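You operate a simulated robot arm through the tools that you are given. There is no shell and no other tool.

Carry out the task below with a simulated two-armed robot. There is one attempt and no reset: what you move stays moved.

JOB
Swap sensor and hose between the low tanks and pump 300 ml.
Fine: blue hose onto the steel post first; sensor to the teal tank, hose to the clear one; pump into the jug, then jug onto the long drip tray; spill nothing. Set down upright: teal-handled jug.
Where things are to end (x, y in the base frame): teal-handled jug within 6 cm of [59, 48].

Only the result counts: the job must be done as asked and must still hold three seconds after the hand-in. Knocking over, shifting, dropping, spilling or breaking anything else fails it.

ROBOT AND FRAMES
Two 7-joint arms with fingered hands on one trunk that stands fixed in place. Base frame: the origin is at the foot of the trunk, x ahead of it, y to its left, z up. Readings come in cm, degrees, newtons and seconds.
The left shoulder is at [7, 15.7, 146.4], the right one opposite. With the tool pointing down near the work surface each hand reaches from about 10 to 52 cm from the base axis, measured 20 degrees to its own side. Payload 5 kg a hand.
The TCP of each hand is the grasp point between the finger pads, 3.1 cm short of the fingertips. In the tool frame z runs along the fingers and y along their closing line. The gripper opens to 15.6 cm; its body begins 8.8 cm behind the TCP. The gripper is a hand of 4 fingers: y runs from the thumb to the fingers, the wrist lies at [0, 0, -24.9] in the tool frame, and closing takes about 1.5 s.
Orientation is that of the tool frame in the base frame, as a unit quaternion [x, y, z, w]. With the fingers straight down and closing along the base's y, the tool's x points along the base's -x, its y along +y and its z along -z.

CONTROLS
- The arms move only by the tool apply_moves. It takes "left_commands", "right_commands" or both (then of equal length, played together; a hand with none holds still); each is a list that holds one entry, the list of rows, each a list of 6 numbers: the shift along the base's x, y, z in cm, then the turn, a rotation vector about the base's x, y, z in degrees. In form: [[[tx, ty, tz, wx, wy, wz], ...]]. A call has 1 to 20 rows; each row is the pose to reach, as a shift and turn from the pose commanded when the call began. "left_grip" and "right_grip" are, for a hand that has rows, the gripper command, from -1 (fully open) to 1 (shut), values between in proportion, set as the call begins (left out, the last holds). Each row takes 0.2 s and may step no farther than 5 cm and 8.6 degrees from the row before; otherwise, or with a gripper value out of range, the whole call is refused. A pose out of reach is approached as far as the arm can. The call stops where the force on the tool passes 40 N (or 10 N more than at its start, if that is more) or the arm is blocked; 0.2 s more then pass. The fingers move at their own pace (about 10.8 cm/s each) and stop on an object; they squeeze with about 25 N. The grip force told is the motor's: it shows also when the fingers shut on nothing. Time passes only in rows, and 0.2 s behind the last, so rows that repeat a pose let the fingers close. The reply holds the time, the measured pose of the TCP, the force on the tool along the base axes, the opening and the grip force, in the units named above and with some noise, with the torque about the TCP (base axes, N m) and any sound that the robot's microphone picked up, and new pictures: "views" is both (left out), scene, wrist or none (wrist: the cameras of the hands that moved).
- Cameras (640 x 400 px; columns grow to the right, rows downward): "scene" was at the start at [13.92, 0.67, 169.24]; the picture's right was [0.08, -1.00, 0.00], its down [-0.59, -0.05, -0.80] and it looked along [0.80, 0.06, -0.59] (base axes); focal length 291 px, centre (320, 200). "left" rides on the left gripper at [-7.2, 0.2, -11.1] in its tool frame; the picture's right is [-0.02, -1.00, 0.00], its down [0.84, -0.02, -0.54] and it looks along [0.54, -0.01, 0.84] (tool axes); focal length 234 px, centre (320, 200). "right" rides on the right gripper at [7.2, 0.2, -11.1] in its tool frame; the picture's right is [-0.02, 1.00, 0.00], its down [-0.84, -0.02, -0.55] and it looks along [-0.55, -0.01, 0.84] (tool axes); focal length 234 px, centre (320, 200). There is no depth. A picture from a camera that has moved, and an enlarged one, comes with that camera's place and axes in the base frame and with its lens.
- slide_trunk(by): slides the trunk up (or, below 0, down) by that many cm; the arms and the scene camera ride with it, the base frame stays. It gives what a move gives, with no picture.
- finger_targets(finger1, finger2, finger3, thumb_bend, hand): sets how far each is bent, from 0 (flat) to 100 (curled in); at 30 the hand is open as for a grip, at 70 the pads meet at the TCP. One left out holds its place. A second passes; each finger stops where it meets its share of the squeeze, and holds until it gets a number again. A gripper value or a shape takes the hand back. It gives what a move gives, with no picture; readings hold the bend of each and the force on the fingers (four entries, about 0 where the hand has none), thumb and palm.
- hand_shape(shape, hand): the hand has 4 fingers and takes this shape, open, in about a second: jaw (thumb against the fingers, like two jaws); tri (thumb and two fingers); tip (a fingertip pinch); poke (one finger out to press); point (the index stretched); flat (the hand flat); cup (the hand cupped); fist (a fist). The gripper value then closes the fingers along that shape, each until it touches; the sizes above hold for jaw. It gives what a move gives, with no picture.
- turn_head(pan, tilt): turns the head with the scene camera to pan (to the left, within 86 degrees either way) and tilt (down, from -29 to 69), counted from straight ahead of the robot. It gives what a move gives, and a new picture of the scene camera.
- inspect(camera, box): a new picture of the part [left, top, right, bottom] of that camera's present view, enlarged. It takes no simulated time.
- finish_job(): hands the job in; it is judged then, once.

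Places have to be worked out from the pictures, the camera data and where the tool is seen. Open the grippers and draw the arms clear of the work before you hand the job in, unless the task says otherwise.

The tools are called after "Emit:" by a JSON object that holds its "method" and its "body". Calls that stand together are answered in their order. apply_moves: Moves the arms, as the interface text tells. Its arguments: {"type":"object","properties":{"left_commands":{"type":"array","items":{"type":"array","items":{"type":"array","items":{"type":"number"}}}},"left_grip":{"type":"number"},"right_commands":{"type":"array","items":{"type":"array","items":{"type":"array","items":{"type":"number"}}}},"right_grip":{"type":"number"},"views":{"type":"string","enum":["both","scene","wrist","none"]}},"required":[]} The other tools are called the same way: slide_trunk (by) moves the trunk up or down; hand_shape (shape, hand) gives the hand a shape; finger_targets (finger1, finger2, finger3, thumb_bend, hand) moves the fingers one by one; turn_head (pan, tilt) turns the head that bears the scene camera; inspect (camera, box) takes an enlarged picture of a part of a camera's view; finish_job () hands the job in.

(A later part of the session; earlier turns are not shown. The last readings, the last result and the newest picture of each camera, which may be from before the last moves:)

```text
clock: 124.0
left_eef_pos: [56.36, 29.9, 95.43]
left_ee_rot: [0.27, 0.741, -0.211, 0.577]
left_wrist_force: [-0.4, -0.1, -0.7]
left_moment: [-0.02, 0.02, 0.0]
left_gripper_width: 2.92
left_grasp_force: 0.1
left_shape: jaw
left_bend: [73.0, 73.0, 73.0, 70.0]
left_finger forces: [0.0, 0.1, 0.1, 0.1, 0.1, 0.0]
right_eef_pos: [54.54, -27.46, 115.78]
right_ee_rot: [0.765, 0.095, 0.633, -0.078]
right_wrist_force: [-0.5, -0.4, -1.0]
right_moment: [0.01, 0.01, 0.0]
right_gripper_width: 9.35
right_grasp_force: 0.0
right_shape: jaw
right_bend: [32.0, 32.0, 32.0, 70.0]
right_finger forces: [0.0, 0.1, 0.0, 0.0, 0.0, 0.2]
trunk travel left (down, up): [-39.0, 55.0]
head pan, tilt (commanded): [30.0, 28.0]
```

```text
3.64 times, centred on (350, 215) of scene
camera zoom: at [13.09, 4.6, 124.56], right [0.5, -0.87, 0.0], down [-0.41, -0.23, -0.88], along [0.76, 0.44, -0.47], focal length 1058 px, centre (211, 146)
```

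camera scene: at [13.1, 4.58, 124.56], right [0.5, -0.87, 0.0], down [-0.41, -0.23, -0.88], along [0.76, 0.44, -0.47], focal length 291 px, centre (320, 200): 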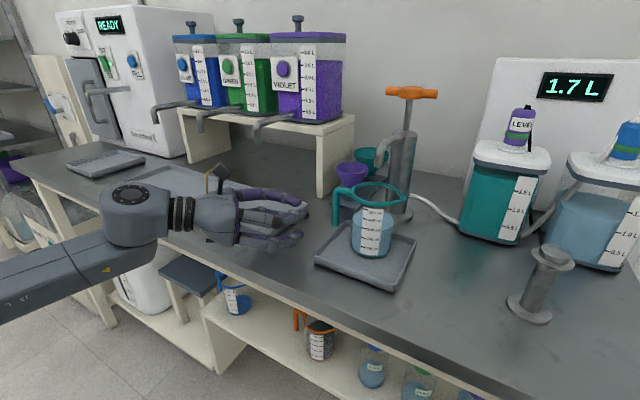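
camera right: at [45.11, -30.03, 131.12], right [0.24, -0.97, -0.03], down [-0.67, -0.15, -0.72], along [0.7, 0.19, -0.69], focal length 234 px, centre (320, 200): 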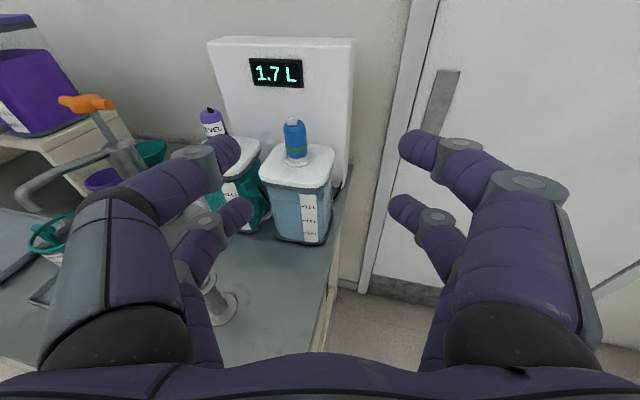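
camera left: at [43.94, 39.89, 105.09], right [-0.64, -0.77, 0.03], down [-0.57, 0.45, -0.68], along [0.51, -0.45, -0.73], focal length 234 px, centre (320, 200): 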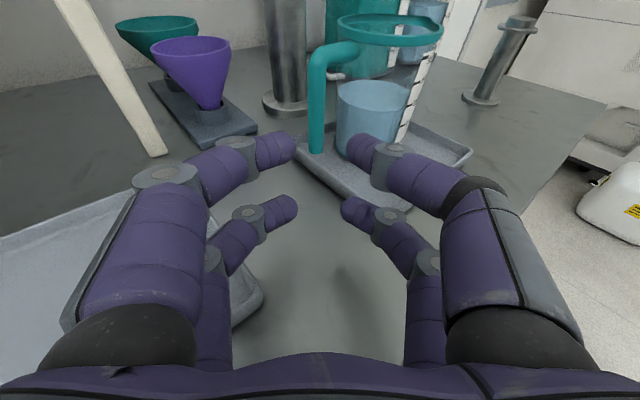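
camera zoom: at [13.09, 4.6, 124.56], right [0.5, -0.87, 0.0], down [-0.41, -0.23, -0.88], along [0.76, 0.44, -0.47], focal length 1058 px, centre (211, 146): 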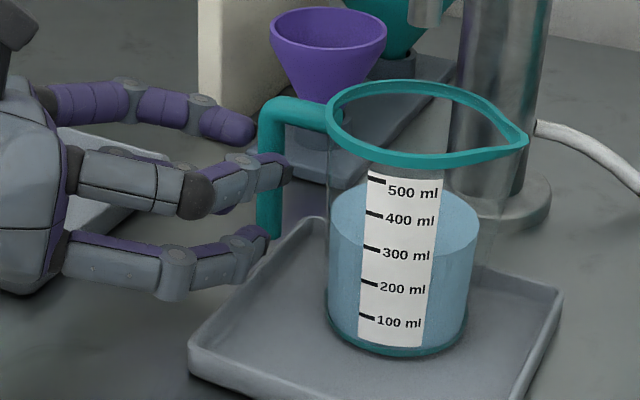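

Bar is centred between the fingers and the jug wall still clear. I advance the last 1.9 cm.

Emit:
{"method": "apply_moves", "body": {"left_commands": [[[0.7, -0.6, 0, 0, 0, 0], [1.45, -1.2, 0, 0, 0, 0], [1.45, -1.2, 0, 0, 0, 0]]], "views": "none"}}

Emit:
{"method": "inspect", "body": {"camera": "left", "box": [220, 80, 440, 280]}}

Emit:
{"method": "inspect", "body": {"camera": "scene", "box": [290, 160, 410, 270]}}

```text
clock: 124.8
left_eef_pos: [57.93, 28.66, 95.54]
left_ee_rot: [0.27, 0.741, -0.211, 0.577]
left_wrist_force: [0.6, -0.2, 0.0]
left_moment: [-0.01, -0.01, 0.0]
left_gripper_width: 2.93
left_grasp_force: 0.2
left_shape: jaw
left_bend: [73.0, 73.0, 73.0, 70.0]
left_finger forces: [0.0, 0.1, 0.1, 0.0, 0.0, 0.0]
right_eef_pos: [54.42, -27.5, 115.81]
right_ee_rot: [0.765, 0.094, 0.633, -0.079]
right_wrist_force: [0.4, 0.3, -0.1]
right_moment: [0.0, -0.01, 0.01]
right_gripper_width: 9.34
right_grasp_force: 0.0
right_shape: jaw
right_bend: [32.0, 32.0, 32.0, 70.0]
right_finger forces: [0.0, 0.1, 0.0, 0.0, 0.1, 0.0]
trunk travel left (down, up): [-39.0, 55.0]
head pan, tilt (commanded): [30.0, 28.0]
```

```text
2.00 times, centred on (330, 180) of left
camera zoom: at [51.06, 34.62, 105.07], right [-0.64, -0.77, 0.03], down [-0.57, 0.45, -0.68], along [0.51, -0.45, -0.73], focal length 468 px, centre (300, 240)
```

zoom: 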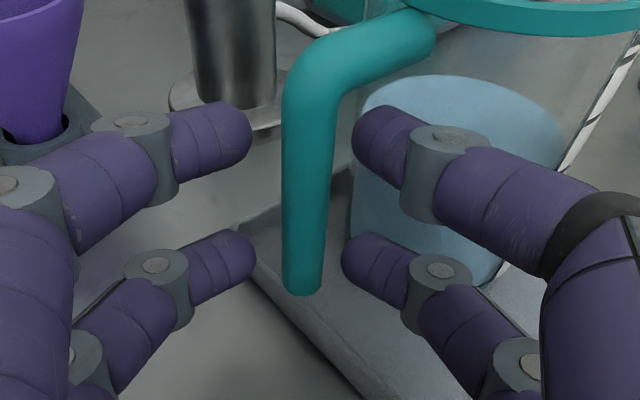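

```text
3.64 times, centred on (350, 215) of scene
camera zoom: at [13.09, 4.6, 124.56], right [0.5, -0.87, 0.0], down [-0.41, -0.23, -0.88], along [0.76, 0.44, -0.47], focal length 1058 px, centre (211, 146)
```

zoom: 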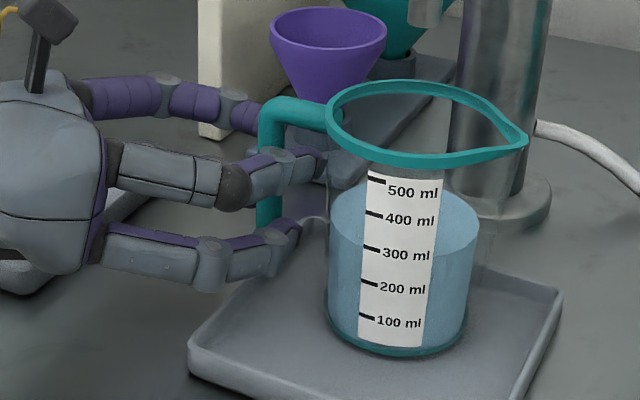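

Bar sits between the pads. I close the left hand on it.

Emit:
{"method": "apply_moves", "body": {"left_commands": [[[0, 0, 0, 0, 0, 0], [0, 0, 0, 0, 0, 0], [0, 0, 0, 0, 0, 0], [0, 0, 0, 0, 0, 0], [0, 0, 0, 0, 0, 0], [0, 0, 0, 0, 0, 0]]], "left_grip": 1, "views": "wrist"}}

Emit:
{"method": "inspect", "body": {"camera": "left", "box": [220, 80, 440, 280]}}

Emit:
{"method": "inspect", "body": {"camera": "scene", "box": [290, 160, 410, 270]}}

```text
clock: 126.2
left_eef_pos: [57.77, 28.54, 95.42]
left_ee_rot: [0.27, 0.741, -0.212, 0.577]
left_wrist_force: [-0.1, 0.1, -4.1]
left_moment: [0.24, 0.02, 0.03]
left_gripper_width: 0.44
left_grasp_force: 25.1
left_shape: jaw
left_bend: [71.0, 71.0, 72.0, 72.0]
left_finger forces: [0.0, 25.7, 23.2, 0.0, 0.1, 0.0]
right_eef_pos: [54.61, -27.5, 115.62]
right_ee_rot: [0.765, 0.094, 0.633, -0.078]
right_wrist_force: [0.6, 0.1, -0.1]
right_moment: [0.01, 0.01, 0.02]
right_gripper_width: 9.36
right_grasp_force: 0.0
right_shape: jaw
right_bend: [32.0, 32.0, 32.0, 70.0]
right_finger forces: [0.0, 0.0, 0.0, 0.0, 0.1, 0.1]
trunk travel left (down, up): [-39.0, 55.0]
head pan, tilt (commanded): [30.0, 28.0]
camera left: at [51.1, 34.62, 105.04], right [-0.64, -0.77, 0.03], down [-0.57, 0.45, -0.68], along [0.51, -0.45, -0.73], focal length 234 px, centre (320, 200)
```

left: 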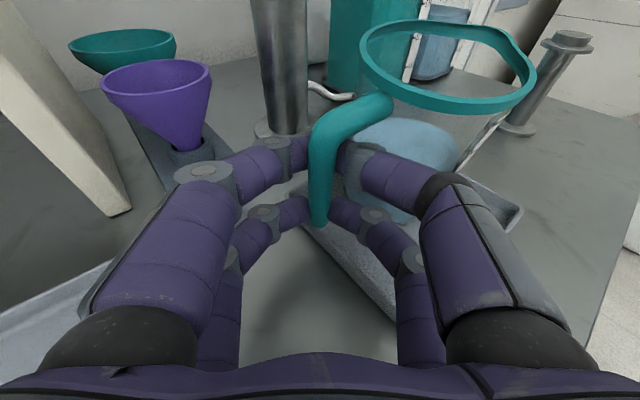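

```text
2.00 times, centred on (330, 180) of left
camera zoom: at [51.1, 34.62, 105.04], right [-0.64, -0.77, 0.03], down [-0.57, 0.45, -0.68], along [0.51, -0.45, -0.73], focal length 468 px, centre (300, 240)
```

zoom: 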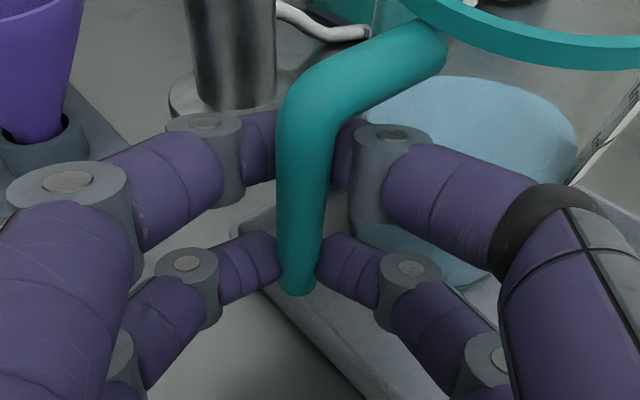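

```text
3.64 times, centred on (350, 215) of scene
camera zoom: at [13.15, 4.61, 124.55], right [0.5, -0.87, 0.0], down [-0.41, -0.23, -0.88], along [0.76, 0.44, -0.47], focal length 1058 px, centre (211, 146)
```

zoom: 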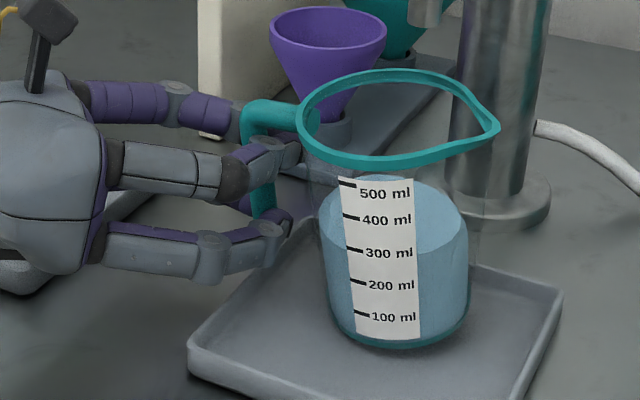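

The thin bar swung: only the lower pair pinches it and the jug tilts ~7° toward the hand (bar too far out at the tips, hand pitched). I pitch the hand down to set the jug flat again before reopening, then I'll regrip deeper and more level.

Emit:
{"method": "apply_moves", "body": {"left_commands": [[[0, 0, 0, 0.96, 1.15, 0], [0, 0, 0, 1.93, 2.3, 0], [0, 0, 0, 2.9, 3.45, 0], [0, 0, 0, 3.86, 4.6, 0], [0, 0, 0, 3.86, 4.6, 0]]], "views": "none"}}

Emit:
{"method": "inspect", "body": {"camera": "scene", "box": [290, 160, 410, 270]}}

Emit:
{"method": "inspect", "body": {"camera": "left", "box": [220, 80, 440, 280]}}

```text
clock: 127.4
left_eef_pos: [57.88, 28.55, 95.55]
left_ee_rot: [0.28, 0.771, -0.197, 0.538]
left_wrist_force: [0.4, 0.7, 0.4]
left_moment: [-0.02, -0.01, 0.04]
left_gripper_width: 0.4
left_grasp_force: 24.7
left_shape: jaw
left_bend: [71.0, 71.0, 72.0, 72.0]
left_finger forces: [0.1, 24.4, 23.9, 0.1, 0.0, 0.0]
right_eef_pos: [54.58, -27.46, 115.8]
right_ee_rot: [0.765, 0.095, 0.632, -0.079]
right_wrist_force: [0.0, 0.1, 0.0]
right_moment: [-0.04, -0.01, 0.0]
right_gripper_width: 9.35
right_grasp_force: 0.0
right_shape: jaw
right_bend: [32.0, 32.0, 32.0, 70.0]
right_finger forces: [0.0, 0.0, 0.0, 0.1, 0.1, 0.1]
trunk travel left (down, up): [-39.0, 55.0]
head pan, tilt (commanded): [30.0, 28.0]
```

```text
3.64 times, centred on (350, 215) of scene
camera zoom: at [13.12, 4.6, 124.56], right [0.5, -0.87, 0.0], down [-0.41, -0.23, -0.88], along [0.76, 0.44, -0.47], focal length 1058 px, centre (211, 146)
```

zoom: 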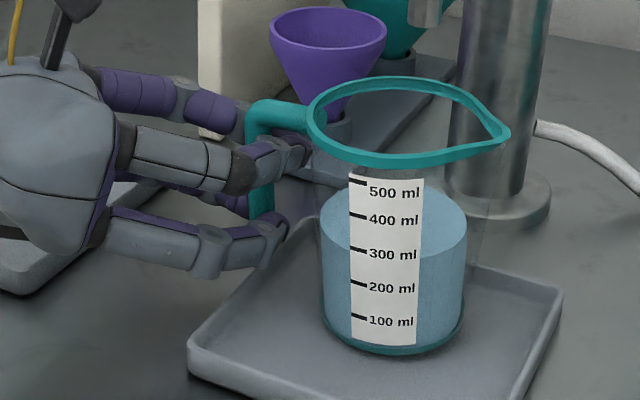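

```text
2.00 times, centred on (330, 180) of left
camera zoom: at [51.9, 33.87, 105.96], right [-0.64, -0.77, 0.02], down [-0.63, 0.5, -0.6], along [0.45, -0.4, -0.8], focal length 468 px, centre (300, 240)
```

zoom: 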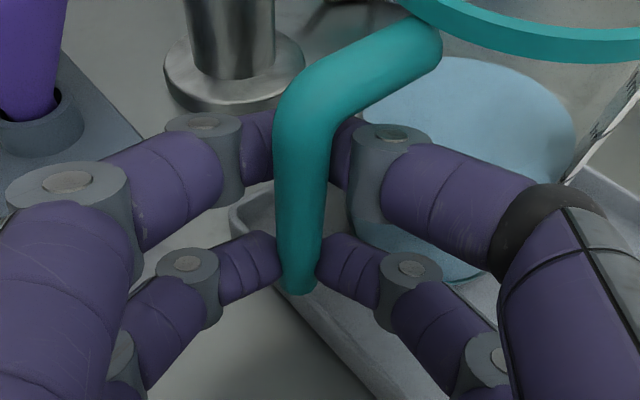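

Force is zero now but the jug still seems ~4° off vertical; I pitch 4° more and compare.

Emit:
{"method": "apply_moves", "body": {"left_commands": [[[0, 0, 0, 0.86, 1.02, 0], [0, 0, 0, 1.72, 2.04, 0], [0, 0, 0, 2.57, 3.06, 0], [0, 0, 0, 2.57, 3.06, 0]]], "views": "none"}}

Emit:
{"method": "inspect", "body": {"camera": "scene", "box": [290, 160, 410, 270]}}

```text
clock: 128.4
left_eef_pos: [57.78, 28.57, 95.56]
left_ee_rot: [0.286, 0.789, -0.187, 0.511]
left_wrist_force: [1.4, 0.8, 3.1]
left_moment: [-0.14, -0.08, 0.09]
left_gripper_width: 0.42
left_grasp_force: 25.1
left_shape: jaw
left_bend: [71.0, 71.0, 72.0, 72.0]
left_finger forces: [0.0, 24.6, 23.8, 0.0, 0.0, 0.0]
right_eef_pos: [54.51, -27.55, 115.84]
right_ee_rot: [0.765, 0.094, 0.633, -0.078]
right_wrist_force: [0.4, 1.0, -1.4]
right_moment: [-0.01, -0.01, 0.02]
right_gripper_width: 9.33
right_grasp_force: 0.0
right_shape: jaw
right_bend: [32.0, 32.0, 32.0, 70.0]
right_finger forces: [0.0, 0.0, 0.0, 0.0, 0.0, 0.0]
trunk travel left (down, up): [-39.0, 55.0]
head pan, tilt (commanded): [30.0, 28.0]
```

```text
3.64 times, centred on (350, 215) of scene
camera zoom: at [13.1, 4.59, 124.56], right [0.5, -0.87, 0.0], down [-0.41, -0.23, -0.88], along [0.76, 0.44, -0.47], focal length 1058 px, centre (211, 146)
```

zoom: 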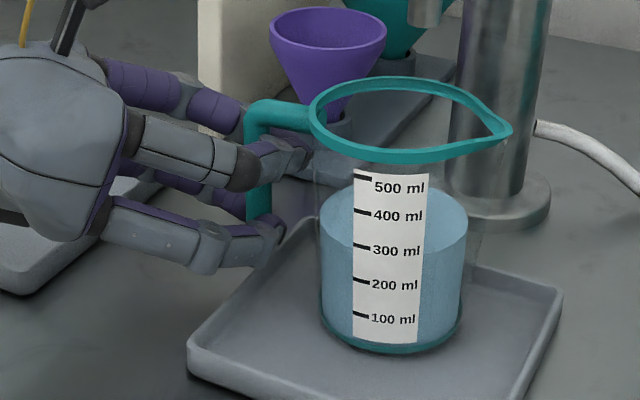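

Pressing now builds up (3 N), so the jug is flat on its tray. I undo that pitch and open the fingers gently.

Emit:
{"method": "apply_moves", "body": {"left_commands": [[[0, 0, 0, -0.86, -1.02, 0], [0, 0, 0, -1.72, -2.04, 0], [0, 0, 0, -2.3, -2.8, 0]]], "views": "none"}}

Emit:
{"method": "apply_moves", "body": {"left_commands": [[[0, 0, 0, 0, 0, 0], [0, 0, 0, 0, 0, 0], [0, 0, 0, 0, 0, 0], [0, 0, 0, 0, 0, 0]]], "left_grip": 0.63, "views": "wrist"}}

Emit:
{"method": "inspect", "body": {"camera": "scene", "box": [290, 160, 410, 270]}}

```text
clock: 129.2
left_eef_pos: [57.66, 28.54, 95.43]
left_ee_rot: [0.281, 0.772, -0.197, 0.535]
left_wrist_force: [-0.8, 1.1, -0.7]
left_moment: [0.12, 0.09, -0.06]
left_gripper_width: 0.37
left_grasp_force: 25.1
left_shape: jaw
left_bend: [71.0, 71.0, 72.0, 72.0]
left_finger forces: [0.0, 25.1, 24.3, 0.0, 0.0, 0.0]
right_eef_pos: [54.45, -27.29, 115.8]
right_ee_rot: [0.765, 0.094, 0.633, -0.078]
right_wrist_force: [-0.4, 0.4, 0.0]
right_moment: [-0.02, -0.01, -0.01]
right_gripper_width: 9.3
right_grasp_force: 0.1
right_shape: jaw
right_bend: [32.0, 32.0, 32.0, 70.0]
right_finger forces: [0.0, 0.0, 0.0, 0.0, 0.1, 0.0]
trunk travel left (down, up): [-39.0, 55.0]
head pan, tilt (commanded): [30.0, 28.0]
```

```text
clock: 130.2
left_eef_pos: [57.73, 28.42, 95.51]
left_ee_rot: [0.28, 0.772, -0.196, 0.536]
left_wrist_force: [0.1, 0.3, 0.1]
left_moment: [0.01, -0.03, -0.03]
left_gripper_width: 2.87
left_grasp_force: 0.0
left_shape: jaw
left_bend: [73.0, 73.0, 73.0, 70.0]
left_finger forces: [0.1, 0.0, 0.0, 0.0, 0.1, 0.0]
right_eef_pos: [54.48, -27.43, 115.76]
right_ee_rot: [0.764, 0.094, 0.633, -0.078]
right_wrist_force: [-0.2, 0.1, -0.3]
right_moment: [0.01, 0.05, -0.03]
right_gripper_width: 9.37
right_grasp_force: 0.1
right_shape: jaw
right_bend: [32.0, 32.0, 32.0, 70.0]
right_finger forces: [0.0, 0.1, 0.0, 0.0, 0.0, 0.1]
trunk travel left (down, up): [-39.0, 55.0]
head pan, tilt (commanded): [30.0, 28.0]
camera left: at [51.93, 33.8, 106.0], right [-0.64, -0.77, 0.02], down [-0.63, 0.5, -0.6], along [0.45, -0.39, -0.8], focal length 234 px, centre (320, 200)
```

left: 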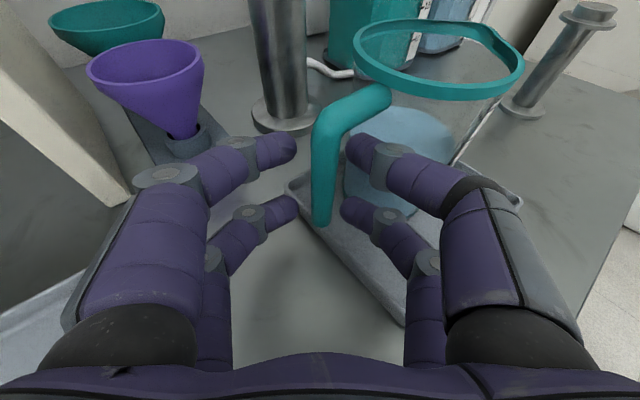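

```text
3.64 times, centred on (350, 215) of scene
camera zoom: at [13.11, 4.6, 124.56], right [0.5, -0.87, 0.0], down [-0.41, -0.23, -0.88], along [0.76, 0.44, -0.47], focal length 1058 px, centre (211, 146)
```

zoom: 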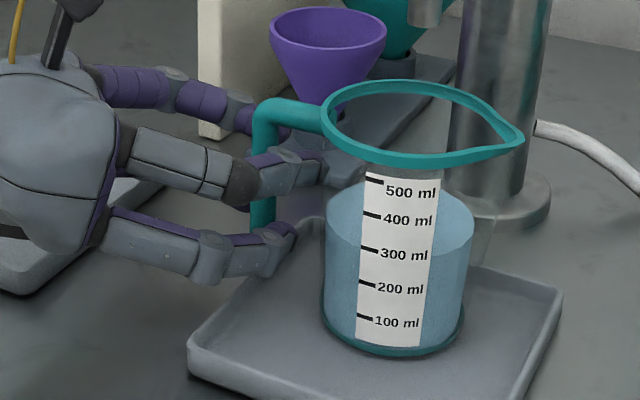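

The jug settled back flat at 300 ml with nothing spilled. I back the hand out along its heading, then turn it to yaw ≈-12° and level for a deeper, square grip on the bar.

Emit:
{"method": "apply_moves", "body": {"left_commands": [[[-1.5, 1.3, 0.3, 0, 0, 0], [-3, 2.6, 0.8, 0, 0, 0], [-4.6, 3.9, 1.5, 0, 0, 0], [-6.2, 5.2, 3, 0, 0, 0], [-7.5, 6, 5, 0, 0, 0]]], "views": "none"}}

Emit:
{"method": "apply_moves", "body": {"left_commands": [[[-0.3, -0.8, 0, -1.6, -3.27, 5.56], [-0.6, -1.6, 0, -3.19, -6.54, 11.11], [-0.9, -2.5, 0, -4.79, -9.8, 16.67], [-1.1, -3.4, 0, -6.38, -13.07, 22.22], [-1.3, -4.2, 0, -7.98, -16.34, 27.78], [-1.3, -4.2, 0, -7.98, -16.34, 27.78]]], "left_grip": 0.66, "views": "both"}}

```text
clock: 131.4
left_eef_pos: [50.35, 34.34, 100.38]
left_ee_rot: [0.281, 0.772, -0.196, 0.535]
left_wrist_force: [-0.4, 0.2, 0.5]
left_moment: [0.03, 0.02, 0.03]
left_gripper_width: 2.87
left_grasp_force: 0.1
left_shape: jaw
left_bend: [73.0, 73.0, 73.0, 70.0]
left_finger forces: [0.1, 0.1, 0.1, 0.0, 0.0, 0.0]
right_eef_pos: [54.43, -27.41, 115.68]
right_ee_rot: [0.764, 0.094, 0.633, -0.078]
right_wrist_force: [-0.4, -0.2, -0.3]
right_moment: [0.02, 0.0, 0.0]
right_gripper_width: 9.35
right_grasp_force: 0.1
right_shape: jaw
right_bend: [32.0, 32.0, 32.0, 70.0]
right_finger forces: [0.1, 0.0, 0.0, 0.0, 0.0, 0.0]
trunk travel left (down, up): [-39.0, 55.0]
head pan, tilt (commanded): [30.0, 28.0]
```

```text
clock: 132.5
left_eef_pos: [47.95, 31.23, 91.74]
left_ee_rot: [0.085, 0.801, -0.166, 0.569]
left_wrist_force: [-4.2, 1.6, 10.9]
left_moment: [0.17, -0.03, 0.07]
left_gripper_width: 2.66
left_grasp_force: 0.1
left_shape: jaw
left_bend: [73.0, 74.0, 73.0, 70.0]
left_finger forces: [0.1, 10.5, 0.1, 0.1, 0.0, 0.0]
left hand out of reach, approached as far as the arm can: row 4, 5
right_eef_pos: [54.38, -27.51, 115.75]
right_ee_rot: [0.765, 0.094, 0.633, -0.078]
right_wrist_force: [0.2, -0.4, -0.6]
right_moment: [0.03, -0.01, 0.01]
right_gripper_width: 9.33
right_grasp_force: 0.1
right_shape: jaw
right_bend: [32.0, 32.0, 32.0, 70.0]
right_finger forces: [0.0, 0.1, 0.0, 0.0, 0.0, 0.0]
trunk travel left (down, up): [-39.0, 55.0]
head pan, tilt (commanded): [30.0, 28.0]
stopped in row 5 (left hand): the force on the tool passed its limit at 78 N (the readings are from after the stop); the commanded pose is now the measured one
camera scene: at [13.01, 4.53, 124.58], right [0.5, -0.87, 0.0], down [-0.41, -0.23, -0.88], along [0.77, 0.44, -0.47], focal length 291 px, centre (320, 200)
camera left: at [40.69, 35.87, 101.75], right [-0.32, -0.93, 0.19], down [-0.77, 0.13, -0.62], along [0.55, -0.35, -0.76], focal length 234 px, centre (320, 200)
```

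scene: 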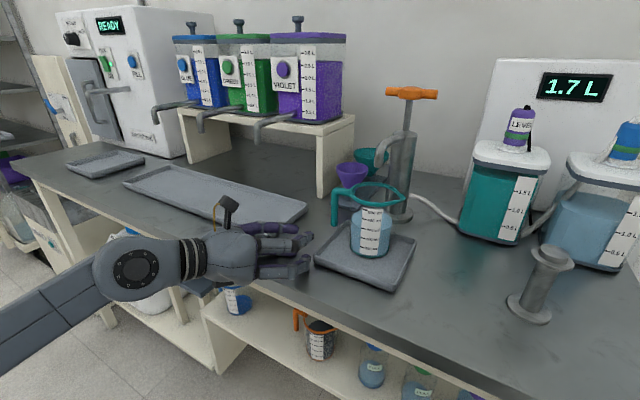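
left: 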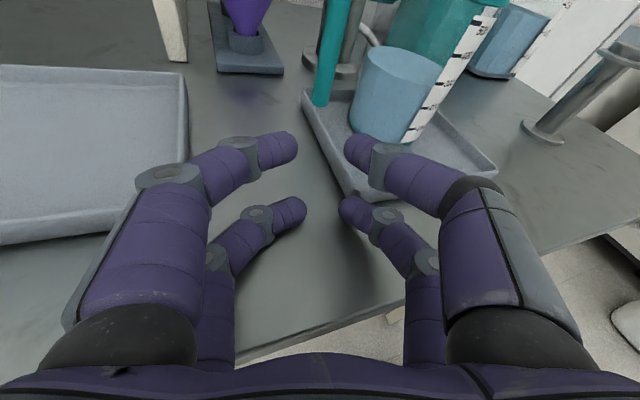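

The arm hit a limit and the hand sagged until a finger touched near the small tray's corner. I lift straight up at once and then check that tray and jug haven't moved.

Emit:
{"method": "apply_moves", "body": {"left_commands": [[[0, 0, 1, 0, 0, 0], [-0.5, 0.3, 3, 0, 0, 0], [-1, 0.6, 6, 0, 0, 0], [-1, 1, 10, 0, 0, 0], [-1, 1, 14, 0, 0, 0], [-1, 1, 17, 0, 0, 0], [-1, 1, 17, 0, 0, 0]]], "views": "both"}}

Emit:
{"method": "inspect", "body": {"camera": "scene", "box": [290, 160, 430, 310]}}

```text
clock: 134.1
left_eef_pos: [47.1, 32.29, 108.68]
left_ee_rot: [0.084, 0.802, -0.168, 0.567]
left_wrist_force: [0.0, 0.3, 0.2]
left_moment: [-0.04, 0.04, -0.04]
left_gripper_width: 2.64
left_grasp_force: 0.0
left_shape: jaw
left_bend: [73.0, 73.0, 73.0, 70.0]
left_finger forces: [0.1, 0.0, 0.1, 0.1, 0.1, 0.0]
right_eef_pos: [54.59, -27.49, 115.73]
right_ee_rot: [0.765, 0.095, 0.633, -0.079]
right_wrist_force: [-0.3, 0.2, 0.8]
right_moment: [0.0, -0.02, -0.03]
right_gripper_width: 9.35
right_grasp_force: 0.0
right_shape: jaw
right_bend: [32.0, 32.0, 32.0, 70.0]
right_finger forces: [0.0, 0.0, 0.0, 0.0, 0.1, 0.1]
trunk travel left (down, up): [-39.0, 55.0]
head pan, tilt (commanded): [30.0, 28.0]
camera scene: at [13.11, 4.63, 124.55], right [0.5, -0.87, 0.0], down [-0.41, -0.23, -0.88], along [0.76, 0.44, -0.47], focal length 291 px, centre (320, 200)
camera left: at [39.82, 36.98, 118.67], right [-0.32, -0.93, 0.2], down [-0.77, 0.13, -0.62], along [0.55, -0.35, -0.76], focal length 234 px, centre (320, 200)
```

scene: 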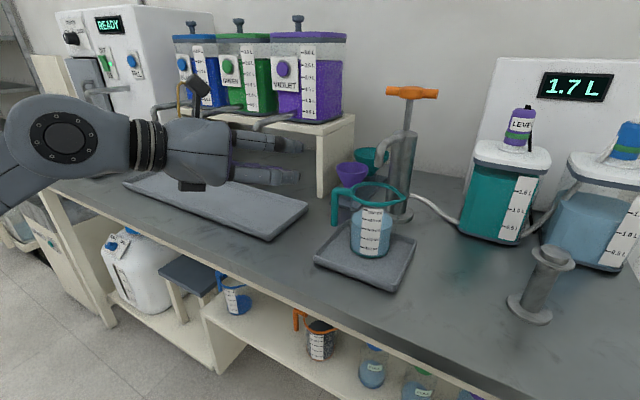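
left: 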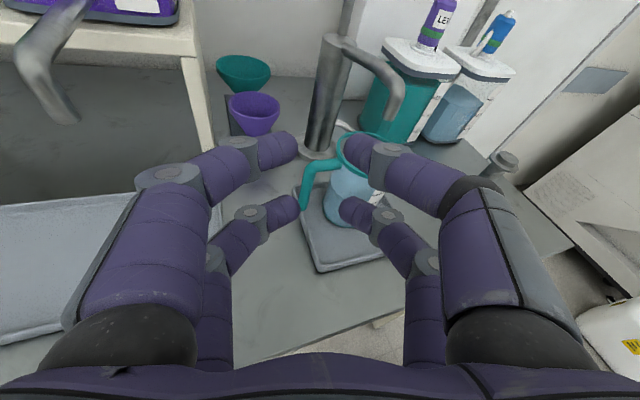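

```text
2.67 times, centred on (360, 235) of scene
camera zoom: at [13.11, 4.63, 124.55], right [0.5, -0.87, 0.0], down [-0.41, -0.23, -0.88], along [0.76, 0.44, -0.47], focal length 776 px, centre (213, 107)
```

zoom: 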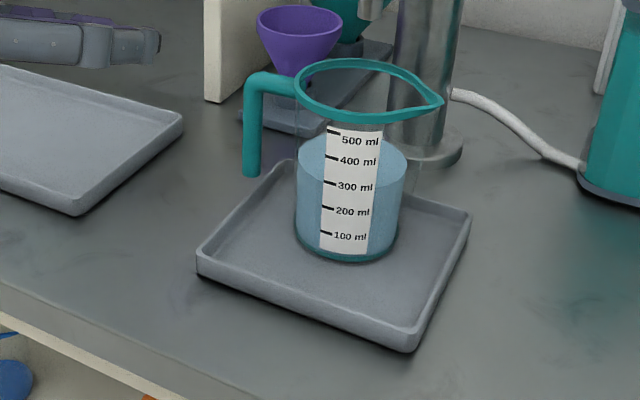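

Tray and jug are unmoved. The left forearm hangs below the hand, which makes low poses bad for it; the right forearm rides above its hand, so I'll use the right hand to grasp the jug's body. First I park the left hand up and to the left, out of the way.

Emit:
{"method": "apply_moves", "body": {"left_commands": [[[-1, 3.5, 2, 0, 0, 0], [-2, 7, 4, 0, 0, 0], [-3, 11, 6, 0, 0, 0], [-4.5, 15, 8, 0, 0, 0], [-6, 19, 10, 0, 0, 0], [-7.5, 22.5, 12, 0, 0, 0], [-9, 26, 13.5, 0, 0, 0]]], "left_grip": 0.66, "views": "scene"}}

```text
clock: 135.7
left_eef_pos: [38.02, 58.49, 122.34]
left_ee_rot: [0.085, 0.802, -0.168, 0.567]
left_wrist_force: [-0.6, 0.9, 0.1]
left_moment: [-0.02, -0.02, -0.05]
left_gripper_width: 2.67
left_grasp_force: 0.0
left_shape: jaw
left_bend: [73.0, 73.0, 73.0, 70.0]
left_finger forces: [0.0, 0.0, 0.0, 0.0, 0.0, 0.1]
right_eef_pos: [54.47, -27.37, 115.71]
right_ee_rot: [0.765, 0.094, 0.632, -0.078]
right_wrist_force: [1.1, 0.8, 0.3]
right_moment: [-0.02, 0.0, 0.0]
right_gripper_width: 9.32
right_grasp_force: 0.0
right_shape: jaw
right_bend: [32.0, 32.0, 32.0, 70.0]
right_finger forces: [0.0, 0.0, 0.0, 0.1, 0.0, 0.0]
trunk travel left (down, up): [-39.0, 55.0]
head pan, tilt (commanded): [30.0, 28.0]
camera scene: at [13.08, 4.69, 124.55], right [0.5, -0.87, 0.0], down [-0.41, -0.24, -0.88], along [0.76, 0.44, -0.47], focal length 291 px, centre (320, 200)
```

scene: 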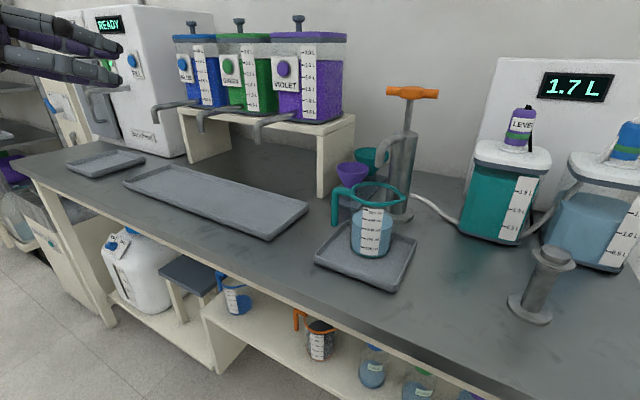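

Left hand is clear. I swing the right hand over to a pre-approach pose in front-right of the jug: yaw ≈50°, nearly level, opened to 12 cm, still high.

Emit:
{"method": "apply_moves", "body": {"right_commands": [[[-2, 3.5, 0, 0.45, -0.71, 4.5], [-4, 7.5, 0, 0.89, -1.43, 9], [-6, 11.7, 0, 1.34, -2.14, 13.49], [-7.5, 16, -0.5, 1.78, -2.85, 17.99], [-7.5, 20.4, -1.5, 2.23, -3.56, 22.48], [-7.2, 24.8, -3, 2.67, -4.28, 26.98], [-7, 29.2, -4.5, 3.12, -4.99, 31.47], [-7, 33.5, -5.7, 3.56, -5.7, 35.97], [-7, 33.5, -5.7, 3.56, -5.7, 35.97]]], "right_grip": -0.55, "views": "both"}}

```text
clock: 137.7
left_eef_pos: [38.05, 58.25, 122.39]
left_ee_rot: [0.084, 0.802, -0.166, 0.567]
left_wrist_force: [0.3, 0.1, -0.3]
left_moment: [-0.01, 0.02, -0.02]
left_gripper_width: 2.65
left_grasp_force: 0.1
left_shape: jaw
left_bend: [73.0, 73.0, 73.0, 70.0]
left_finger forces: [0.0, 0.0, 0.0, 0.1, 0.0, 0.0]
right_eef_pos: [47.37, 5.8, 110.03]
right_ee_rot: [0.664, 0.31, 0.617, -0.288]
right_wrist_force: [-0.6, -0.3, -0.1]
right_moment: [-0.01, -0.05, 0.01]
right_gripper_width: 12.07
right_grasp_force: 0.1
right_shape: jaw
right_bend: [26.0, 26.0, 26.0, 50.0]
right_finger forces: [0.0, 0.0, 0.1, 0.0, 0.1, 0.0]
trunk travel left (down, up): [-39.0, 55.0]
head pan, tilt (commanded): [30.0, 28.0]
camera scene: at [13.04, 4.5, 124.57], right [0.5, -0.87, 0.0], down [-0.41, -0.23, -0.88], along [0.77, 0.44, -0.47], focal length 291 px, centre (320, 200)
camera right: at [40.85, -2.44, 118.06], right [0.77, -0.64, -0.02], down [-0.4, -0.45, -0.8], along [0.5, 0.62, -0.6], focal length 234 px, centre (320, 200)
```

scene: 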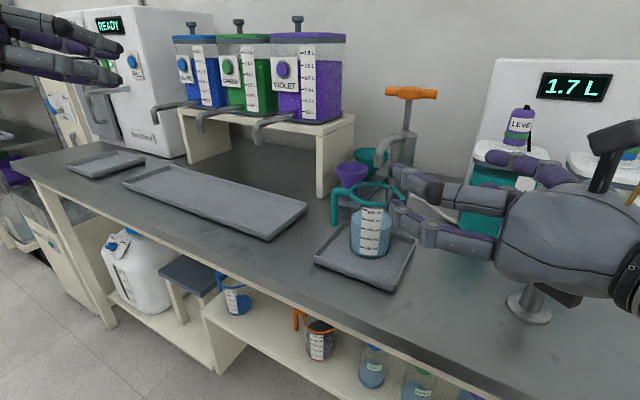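
right: 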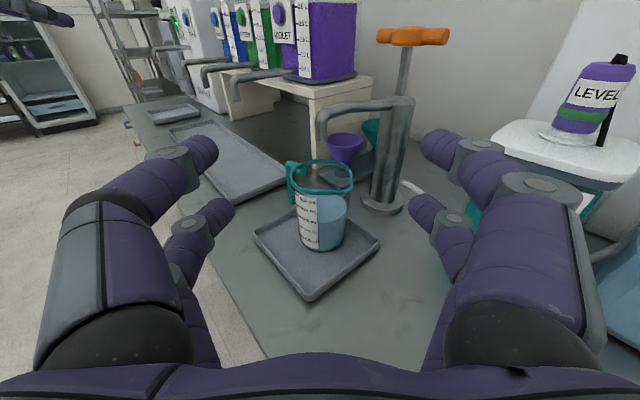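

Excellent: the pose is reached and the jug is dead ahead. I descend to z≈94.5 short of the tray.

Emit:
{"method": "apply_moves", "body": {"right_commands": [[[0, 0, -4, 0, 0, 0], [0, 0, -8, 0, 0, 0], [0, 0, -11.5, 0, 0, 0], [0, 0, -14, 0, 0, 0], [0, 0, -15.5, 0, 0, 0], [0, 0, -15.5, 0, 0, 0]]], "views": "both"}}

Emit:
{"method": "inspect", "body": {"camera": "right", "box": [220, 60, 440, 260]}}

Emit:
{"method": "inspect", "body": {"camera": "scene", "box": [290, 150, 520, 330]}}

```text
clock: 139.1
left_eef_pos: [38.11, 58.31, 122.36]
left_ee_rot: [0.085, 0.802, -0.167, 0.567]
left_wrist_force: [0.6, 0.2, 0.1]
left_moment: [-0.01, 0.01, 0.0]
left_gripper_width: 2.65
left_grasp_force: 0.0
left_shape: jaw
left_bend: [73.0, 73.0, 73.0, 70.0]
left_finger forces: [0.0, 0.1, 0.1, 0.0, 0.0, 0.0]
right_eef_pos: [47.94, 6.08, 94.44]
right_ee_rot: [0.663, 0.31, 0.617, -0.289]
right_wrist_force: [0.7, -1.1, -0.1]
right_moment: [0.01, 0.0, 0.03]
right_gripper_width: 12.11
right_grasp_force: 0.1
right_shape: jaw
right_bend: [26.0, 26.0, 26.0, 50.0]
right_finger forces: [0.0, 0.0, 0.0, 0.0, 0.1, 0.0]
right hand out of reach, approached as far as the arm can: row 3, 4
trunk travel left (down, up): [-39.0, 55.0]
head pan, tilt (commanded): [30.0, 28.0]
camera scene: at [13.14, 4.5, 124.56], right [0.5, -0.87, 0.0], down [-0.41, -0.23, -0.88], along [0.76, 0.44, -0.47], focal length 291 px, centre (320, 200)
camera right: at [41.38, -2.28, 102.56], right [0.77, -0.64, -0.02], down [-0.4, -0.45, -0.8], along [0.5, 0.62, -0.6], focal length 234 px, centre (320, 200)
```

scene: 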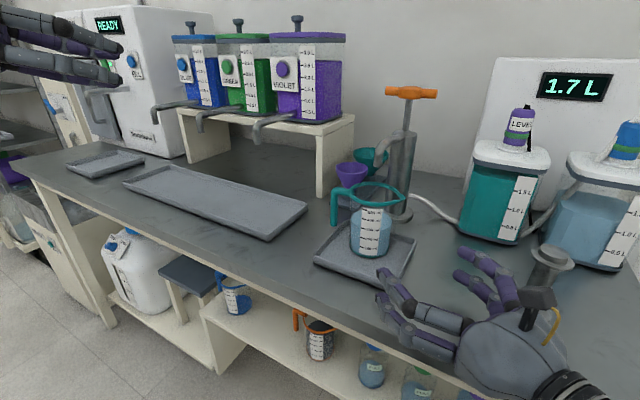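
right: 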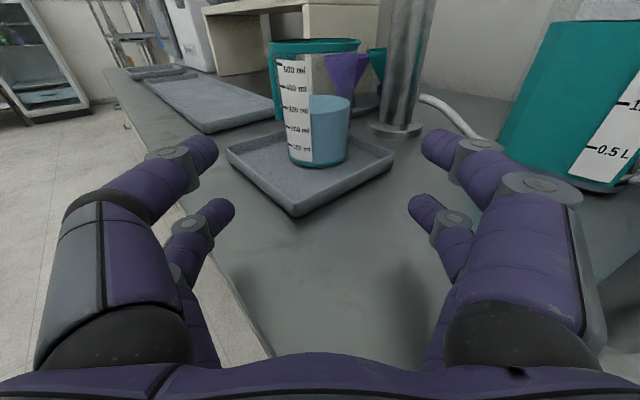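

```text
2.00 times, centred on (330, 160) of right
camera zoom: at [41.38, -2.28, 102.56], right [0.77, -0.64, -0.02], down [-0.4, -0.45, -0.8], along [0.5, 0.62, -0.6], focal length 468 px, centre (300, 280)
```

zoom: 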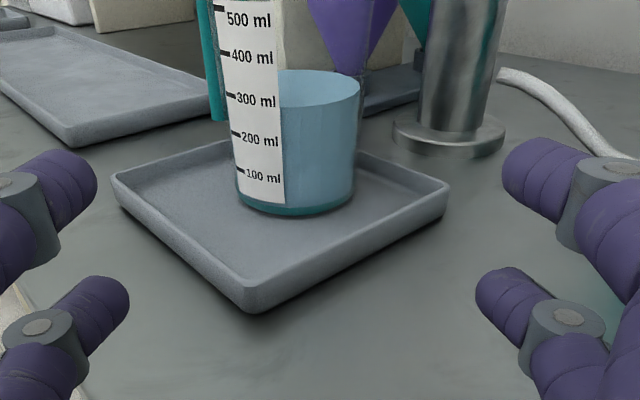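

```text
2.22 times, centred on (405, 240) of scene
camera zoom: at [13.14, 4.5, 124.56], right [0.5, -0.87, 0.0], down [-0.41, -0.23, -0.88], along [0.76, 0.44, -0.47], focal length 647 px, centre (131, 111)
```

zoom: 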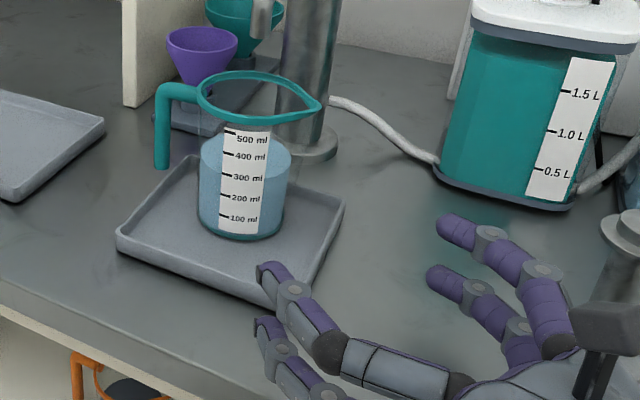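

Cross-checking both cameras shows the table is really at z≈88 (tray lips ≈90.5, jug base ≈89.3), and the jug is exactly centred ahead at ≈[58.8,19.35]. I raise slightly to z≈95.3 and advance halfway.

Emit:
{"method": "apply_moves", "body": {"right_commands": [[[0, 0, 0.9, 0, 0, 0], [1.6, 2, 0.9, 0, 0, 0], [3.2, 4, 0.9, 0, 0, 0], [4.9, 6, 0.9, 0, 0, 0], [4.9, 6, 0.9, 0, 0, 0]]], "views": "none"}}

Emit:
{"method": "inspect", "body": {"camera": "right", "box": [200, 40, 440, 280]}}

Emit:
{"method": "inspect", "body": {"camera": "scene", "box": [300, 150, 480, 310]}}

```text
clock: 140.3
left_eef_pos: [38.07, 58.28, 122.37]
left_ee_rot: [0.085, 0.802, -0.167, 0.567]
left_wrist_force: [0.0, 0.2, -0.9]
left_moment: [-0.03, 0.01, -0.01]
left_gripper_width: 2.65
left_grasp_force: 0.1
left_shape: jaw
left_bend: [73.0, 73.0, 73.0, 70.0]
left_finger forces: [0.1, 0.0, 0.1, 0.1, 0.0, 0.0]
right_eef_pos: [52.44, 12.11, 95.49]
right_ee_rot: [0.665, 0.309, 0.617, -0.287]
right_wrist_force: [-0.1, -0.1, 0.4]
right_moment: [0.01, -0.01, -0.03]
right_gripper_width: 12.08
right_grasp_force: 0.0
right_shape: jaw
right_bend: [26.0, 26.0, 26.0, 50.0]
right_finger forces: [0.1, 0.0, 0.0, 0.0, 0.0, 0.0]
right hand out of reach, approached as far as the arm can: row 1
trunk travel left (down, up): [-39.0, 55.0]
head pan, tilt (commanded): [30.0, 28.0]
```

```text
1.67 times, centred on (320, 160) of right
camera zoom: at [45.89, 3.9, 103.51], right [0.77, -0.64, -0.02], down [-0.4, -0.45, -0.8], along [0.5, 0.62, -0.6], focal length 390 px, centre (320, 267)
```

zoom: 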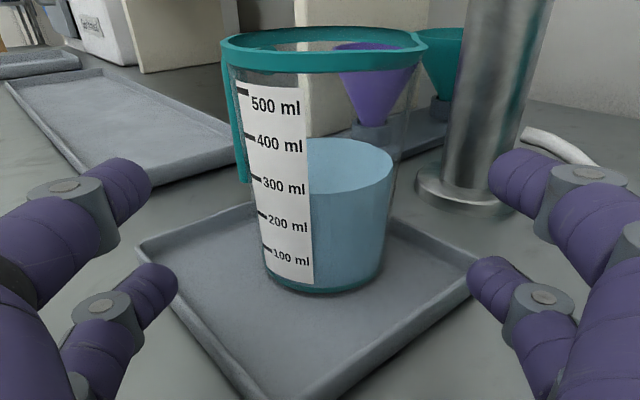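

```text
2.50 times, centred on (390, 230) of scene
camera zoom: at [13.07, 4.58, 124.56], right [0.5, -0.87, 0.0], down [-0.41, -0.23, -0.88], along [0.77, 0.44, -0.47], focal length 728 px, centre (145, 125)
```

zoom: 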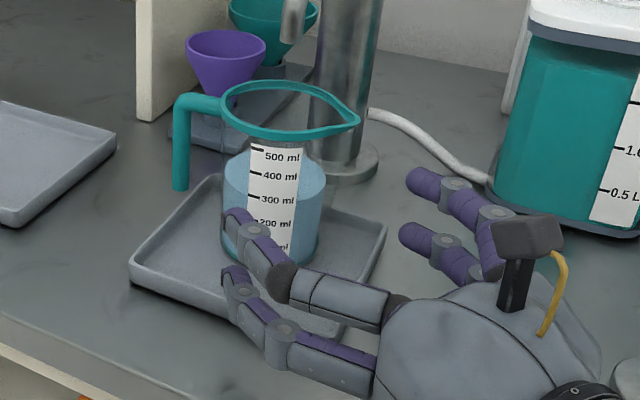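

Centred to within 0.3 cm. I advance the remaining 8.8 cm so the jug body sits between the pads.

Emit:
{"method": "apply_moves", "body": {"right_commands": [[[1.5, 1.55, 0, 0, 0, 0], [3, 3.2, 0, 0, 0, 0], [4.4, 4.8, 0, 0, 0, 0], [5.86, 6.5, 0, 0, 0, 0], [5.86, 6.5, 0, 0, 0, 0]]], "views": "both"}}

Emit:
{"method": "inspect", "body": {"camera": "right", "box": [200, 60, 440, 300]}}

Emit:
{"method": "inspect", "body": {"camera": "scene", "box": [300, 150, 480, 310]}}

```text
clock: 141.7
left_eef_pos: [36.49, 58.28, 123.03]
left_ee_rot: [0.083, 0.8, -0.163, 0.572]
left_wrist_force: [-0.3, 0.9, -0.5]
left_moment: [-0.04, 0.0, -0.04]
left_gripper_width: 2.63
left_grasp_force: 0.1
left_shape: jaw
left_bend: [73.0, 73.0, 73.0, 70.0]
left_finger forces: [0.0, 0.1, 0.0, 0.1, 0.0, 0.1]
right_eef_pos: [56.33, 18.76, 97.63]
right_ee_rot: [0.649, 0.317, 0.627, -0.293]
right_wrist_force: [0.0, 0.4, -0.1]
right_moment: [-0.03, 0.02, 0.01]
right_gripper_width: 12.1
right_grasp_force: 0.0
right_shape: jaw
right_bend: [26.0, 26.0, 26.0, 50.0]
right_finger forces: [0.0, 0.0, 0.0, 0.0, 0.1, 0.1]
trunk travel left (down, up): [-39.0, 55.0]
head pan, tilt (commanded): [30.0, 28.0]
stopped in row 5 (right hand): the arm was blocked; the commanded pose is now the measured one
camera scene: at [7.33, 4.21, 125.76], right [0.5, -0.87, 0.02], down [-0.36, -0.23, -0.9], along [0.79, 0.44, -0.43], focal length 291 px, centre (320, 200)
camera right: at [49.59, 10.37, 105.37], right [0.78, -0.63, -0.01], down [-0.37, -0.45, -0.82], along [0.51, 0.64, -0.58], focal length 234 px, centre (320, 200)
```

scene: 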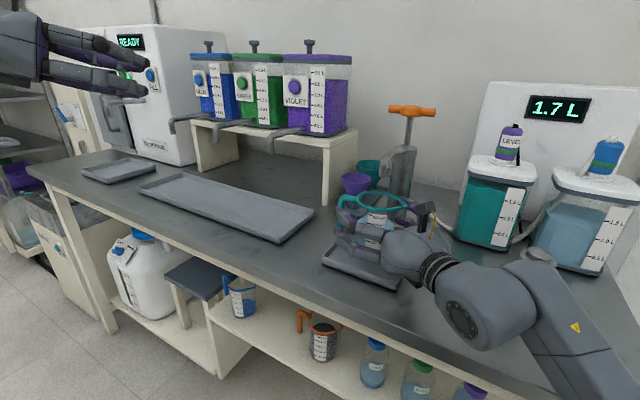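
right: 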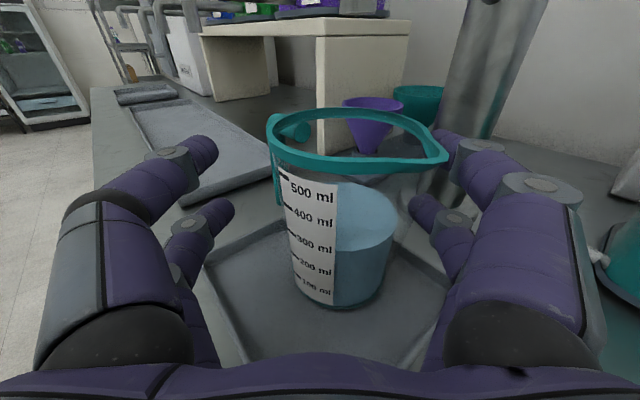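

```text
1.67 times, centred on (320, 180) of right
camera zoom: at [49.59, 10.37, 105.37], right [0.78, -0.63, -0.01], down [-0.37, -0.45, -0.82], along [0.51, 0.64, -0.58], focal length 390 px, centre (320, 233)
```

zoom: 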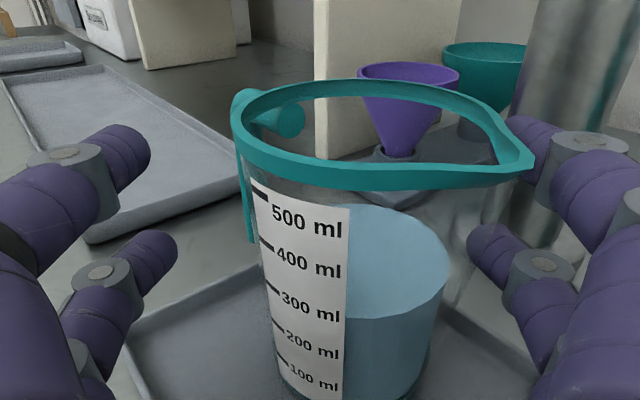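

```text
2.50 times, centred on (390, 230) of scene
camera zoom: at [7.33, 4.21, 125.76], right [0.5, -0.87, 0.02], down [-0.36, -0.23, -0.9], along [0.79, 0.44, -0.43], focal length 728 px, centre (145, 125)
```

zoom: 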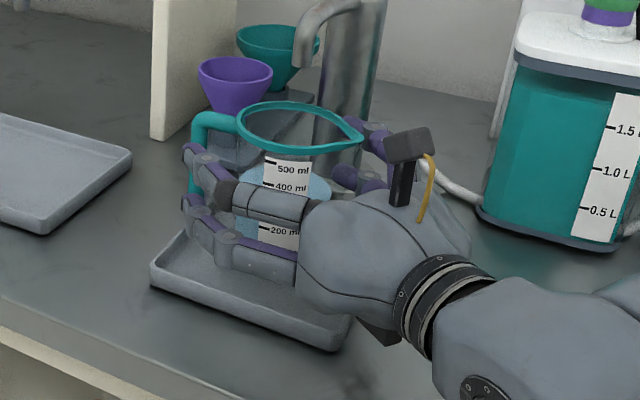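

The right forearm is pushing against the table edge (the trunk is being pushed back). I retreat at once along the way I came and up.

Emit:
{"method": "apply_moves", "body": {"right_commands": [[[-1, -1.4, 0, 0, 0, 0], [-2.2, -3, 0, 0, 0, 0], [-3.4, -4.8, 0, 0, 0, 0], [-4.8, -6.8, 0.5, 0, 0, 0], [-6.4, -8.8, 1.5, 0, 0, 0], [-8, -10.8, 3.5, 0, 0, 0], [-9, -12.5, 6.5, 0, 0, 0], [-9, -13, 10, 0, 0, 0]]], "views": "both"}}

Emit:
{"method": "inspect", "body": {"camera": "scene", "box": [300, 150, 480, 310]}}

```text
clock: 143.5
left_eef_pos: [39.55, 55.93, 122.68]
left_ee_rot: [0.089, 0.808, -0.158, 0.561]
left_wrist_force: [-0.6, -1.2, 1.0]
left_moment: [0.11, 0.09, 0.12]
left_gripper_width: 2.66
left_grasp_force: 0.0
left_shape: jaw
left_bend: [73.0, 73.0, 73.0, 70.0]
left_finger forces: [0.0, 0.0, 0.1, 0.0, 0.1, 0.1]
right_eef_pos: [49.95, 3.71, 105.46]
right_ee_rot: [0.661, 0.304, 0.618, -0.298]
right_wrist_force: [0.4, -1.5, -1.1]
right_moment: [0.05, -0.05, 0.19]
right_gripper_width: 12.07
right_grasp_force: 0.0
right_shape: jaw
right_bend: [26.0, 26.0, 26.0, 50.0]
right_finger forces: [0.1, 0.0, 0.0, 0.0, 0.0, 0.0]
trunk travel left (down, up): [-39.0, 55.0]
head pan, tilt (commanded): [30.0, 28.0]
camera scene: at [13.12, 2.75, 124.67], right [0.5, -0.87, -0.01], down [-0.41, -0.22, -0.89], along [0.77, 0.45, -0.46], focal length 291 px, centre (320, 200)
camera right: at [43.43, -4.75, 113.31], right [0.77, -0.64, -0.04], down [-0.4, -0.43, -0.8], along [0.49, 0.64, -0.59], focal length 234 px, centre (320, 200)
```

scene: 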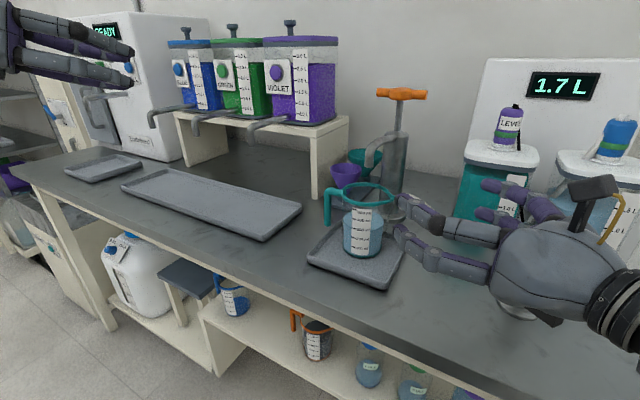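
right: 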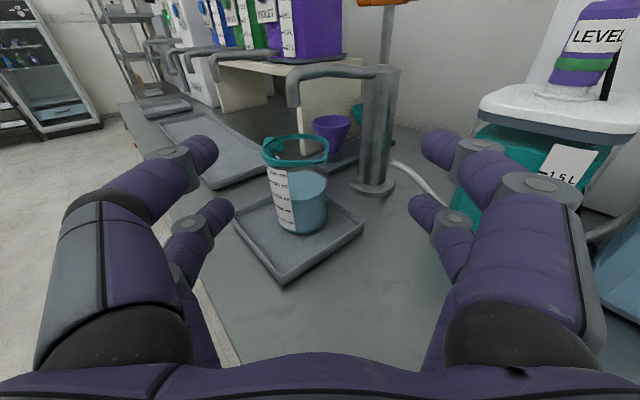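

```text
2.50 times, centred on (390, 230) of scene
camera zoom: at [13.12, 2.75, 124.67], right [0.5, -0.87, -0.01], down [-0.41, -0.22, -0.89], along [0.77, 0.45, -0.46], focal length 728 px, centre (145, 125)
```

zoom: 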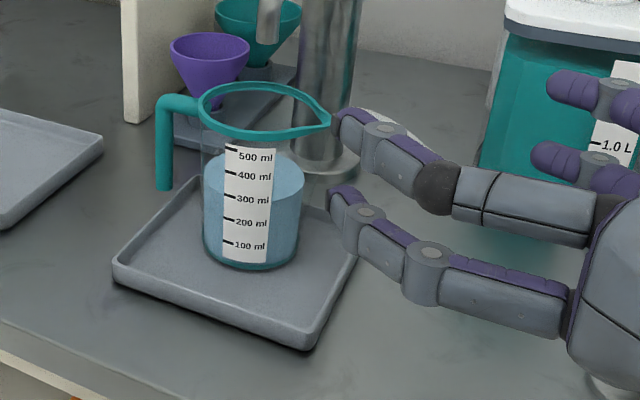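

I let the robot settle and check whether the trunk is back in its nominal place.

Emit:
{"method": "apply_moves", "body": {"right_commands": [[[-0.5, -0.5, 1.5, 0, 0, 0], [-1, -1, 3, 0, 0, 0], [-1, -1, 3, 0, 0, 0], [-1, -1, 3, 0, 0, 0]]], "views": "scene"}}

Emit:
{"method": "inspect", "body": {"camera": "scene", "box": [290, 160, 430, 310]}}

```text
clock: 144.5
left_eef_pos: [39.46, 58.16, 121.74]
left_ee_rot: [0.083, 0.806, -0.166, 0.562]
left_wrist_force: [0.5, -0.5, 1.1]
left_moment: [0.01, 0.07, 0.04]
left_gripper_width: 2.67
left_grasp_force: 0.0
left_shape: jaw
left_bend: [73.0, 73.0, 73.0, 70.0]
left_finger forces: [0.1, 0.0, 0.1, 0.0, 0.0, 0.0]
right_eef_pos: [48.84, 4.86, 108.33]
right_ee_rot: [0.662, 0.311, 0.615, -0.294]
right_wrist_force: [-0.7, -0.3, 0.6]
right_moment: [0.03, 0.01, 0.06]
right_gripper_width: 12.11
right_grasp_force: 0.0
right_shape: jaw
right_bend: [26.0, 26.0, 26.0, 50.0]
right_finger forces: [0.0, 0.0, 0.0, 0.0, 0.0, 0.0]
trunk travel left (down, up): [-39.0, 55.0]
head pan, tilt (commanded): [30.0, 28.0]
camera scene: at [13.12, 4.33, 124.57], right [0.5, -0.87, 0.0], down [-0.41, -0.23, -0.88], along [0.77, 0.44, -0.47], focal length 291 px, centre (320, 200)
```

scene: 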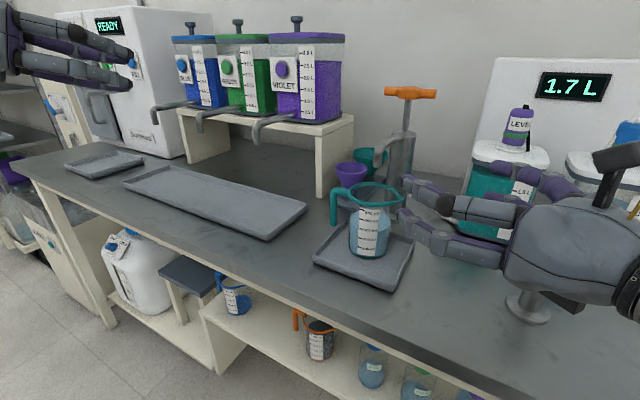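

```text
2.67 times, centred on (360, 235) of scene
camera zoom: at [13.12, 4.33, 124.57], right [0.5, -0.87, 0.0], down [-0.41, -0.23, -0.88], along [0.77, 0.44, -0.47], focal length 776 px, centre (213, 107)
```

zoom: 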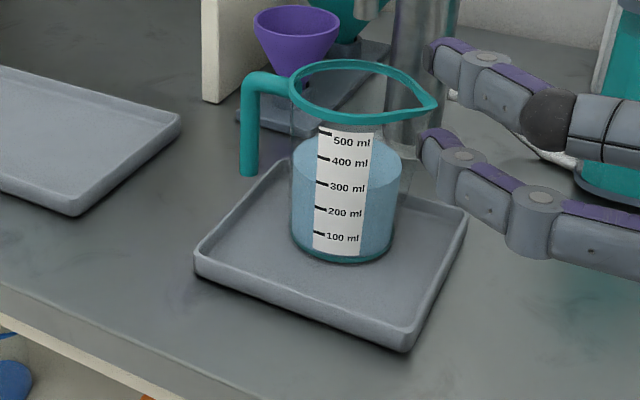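

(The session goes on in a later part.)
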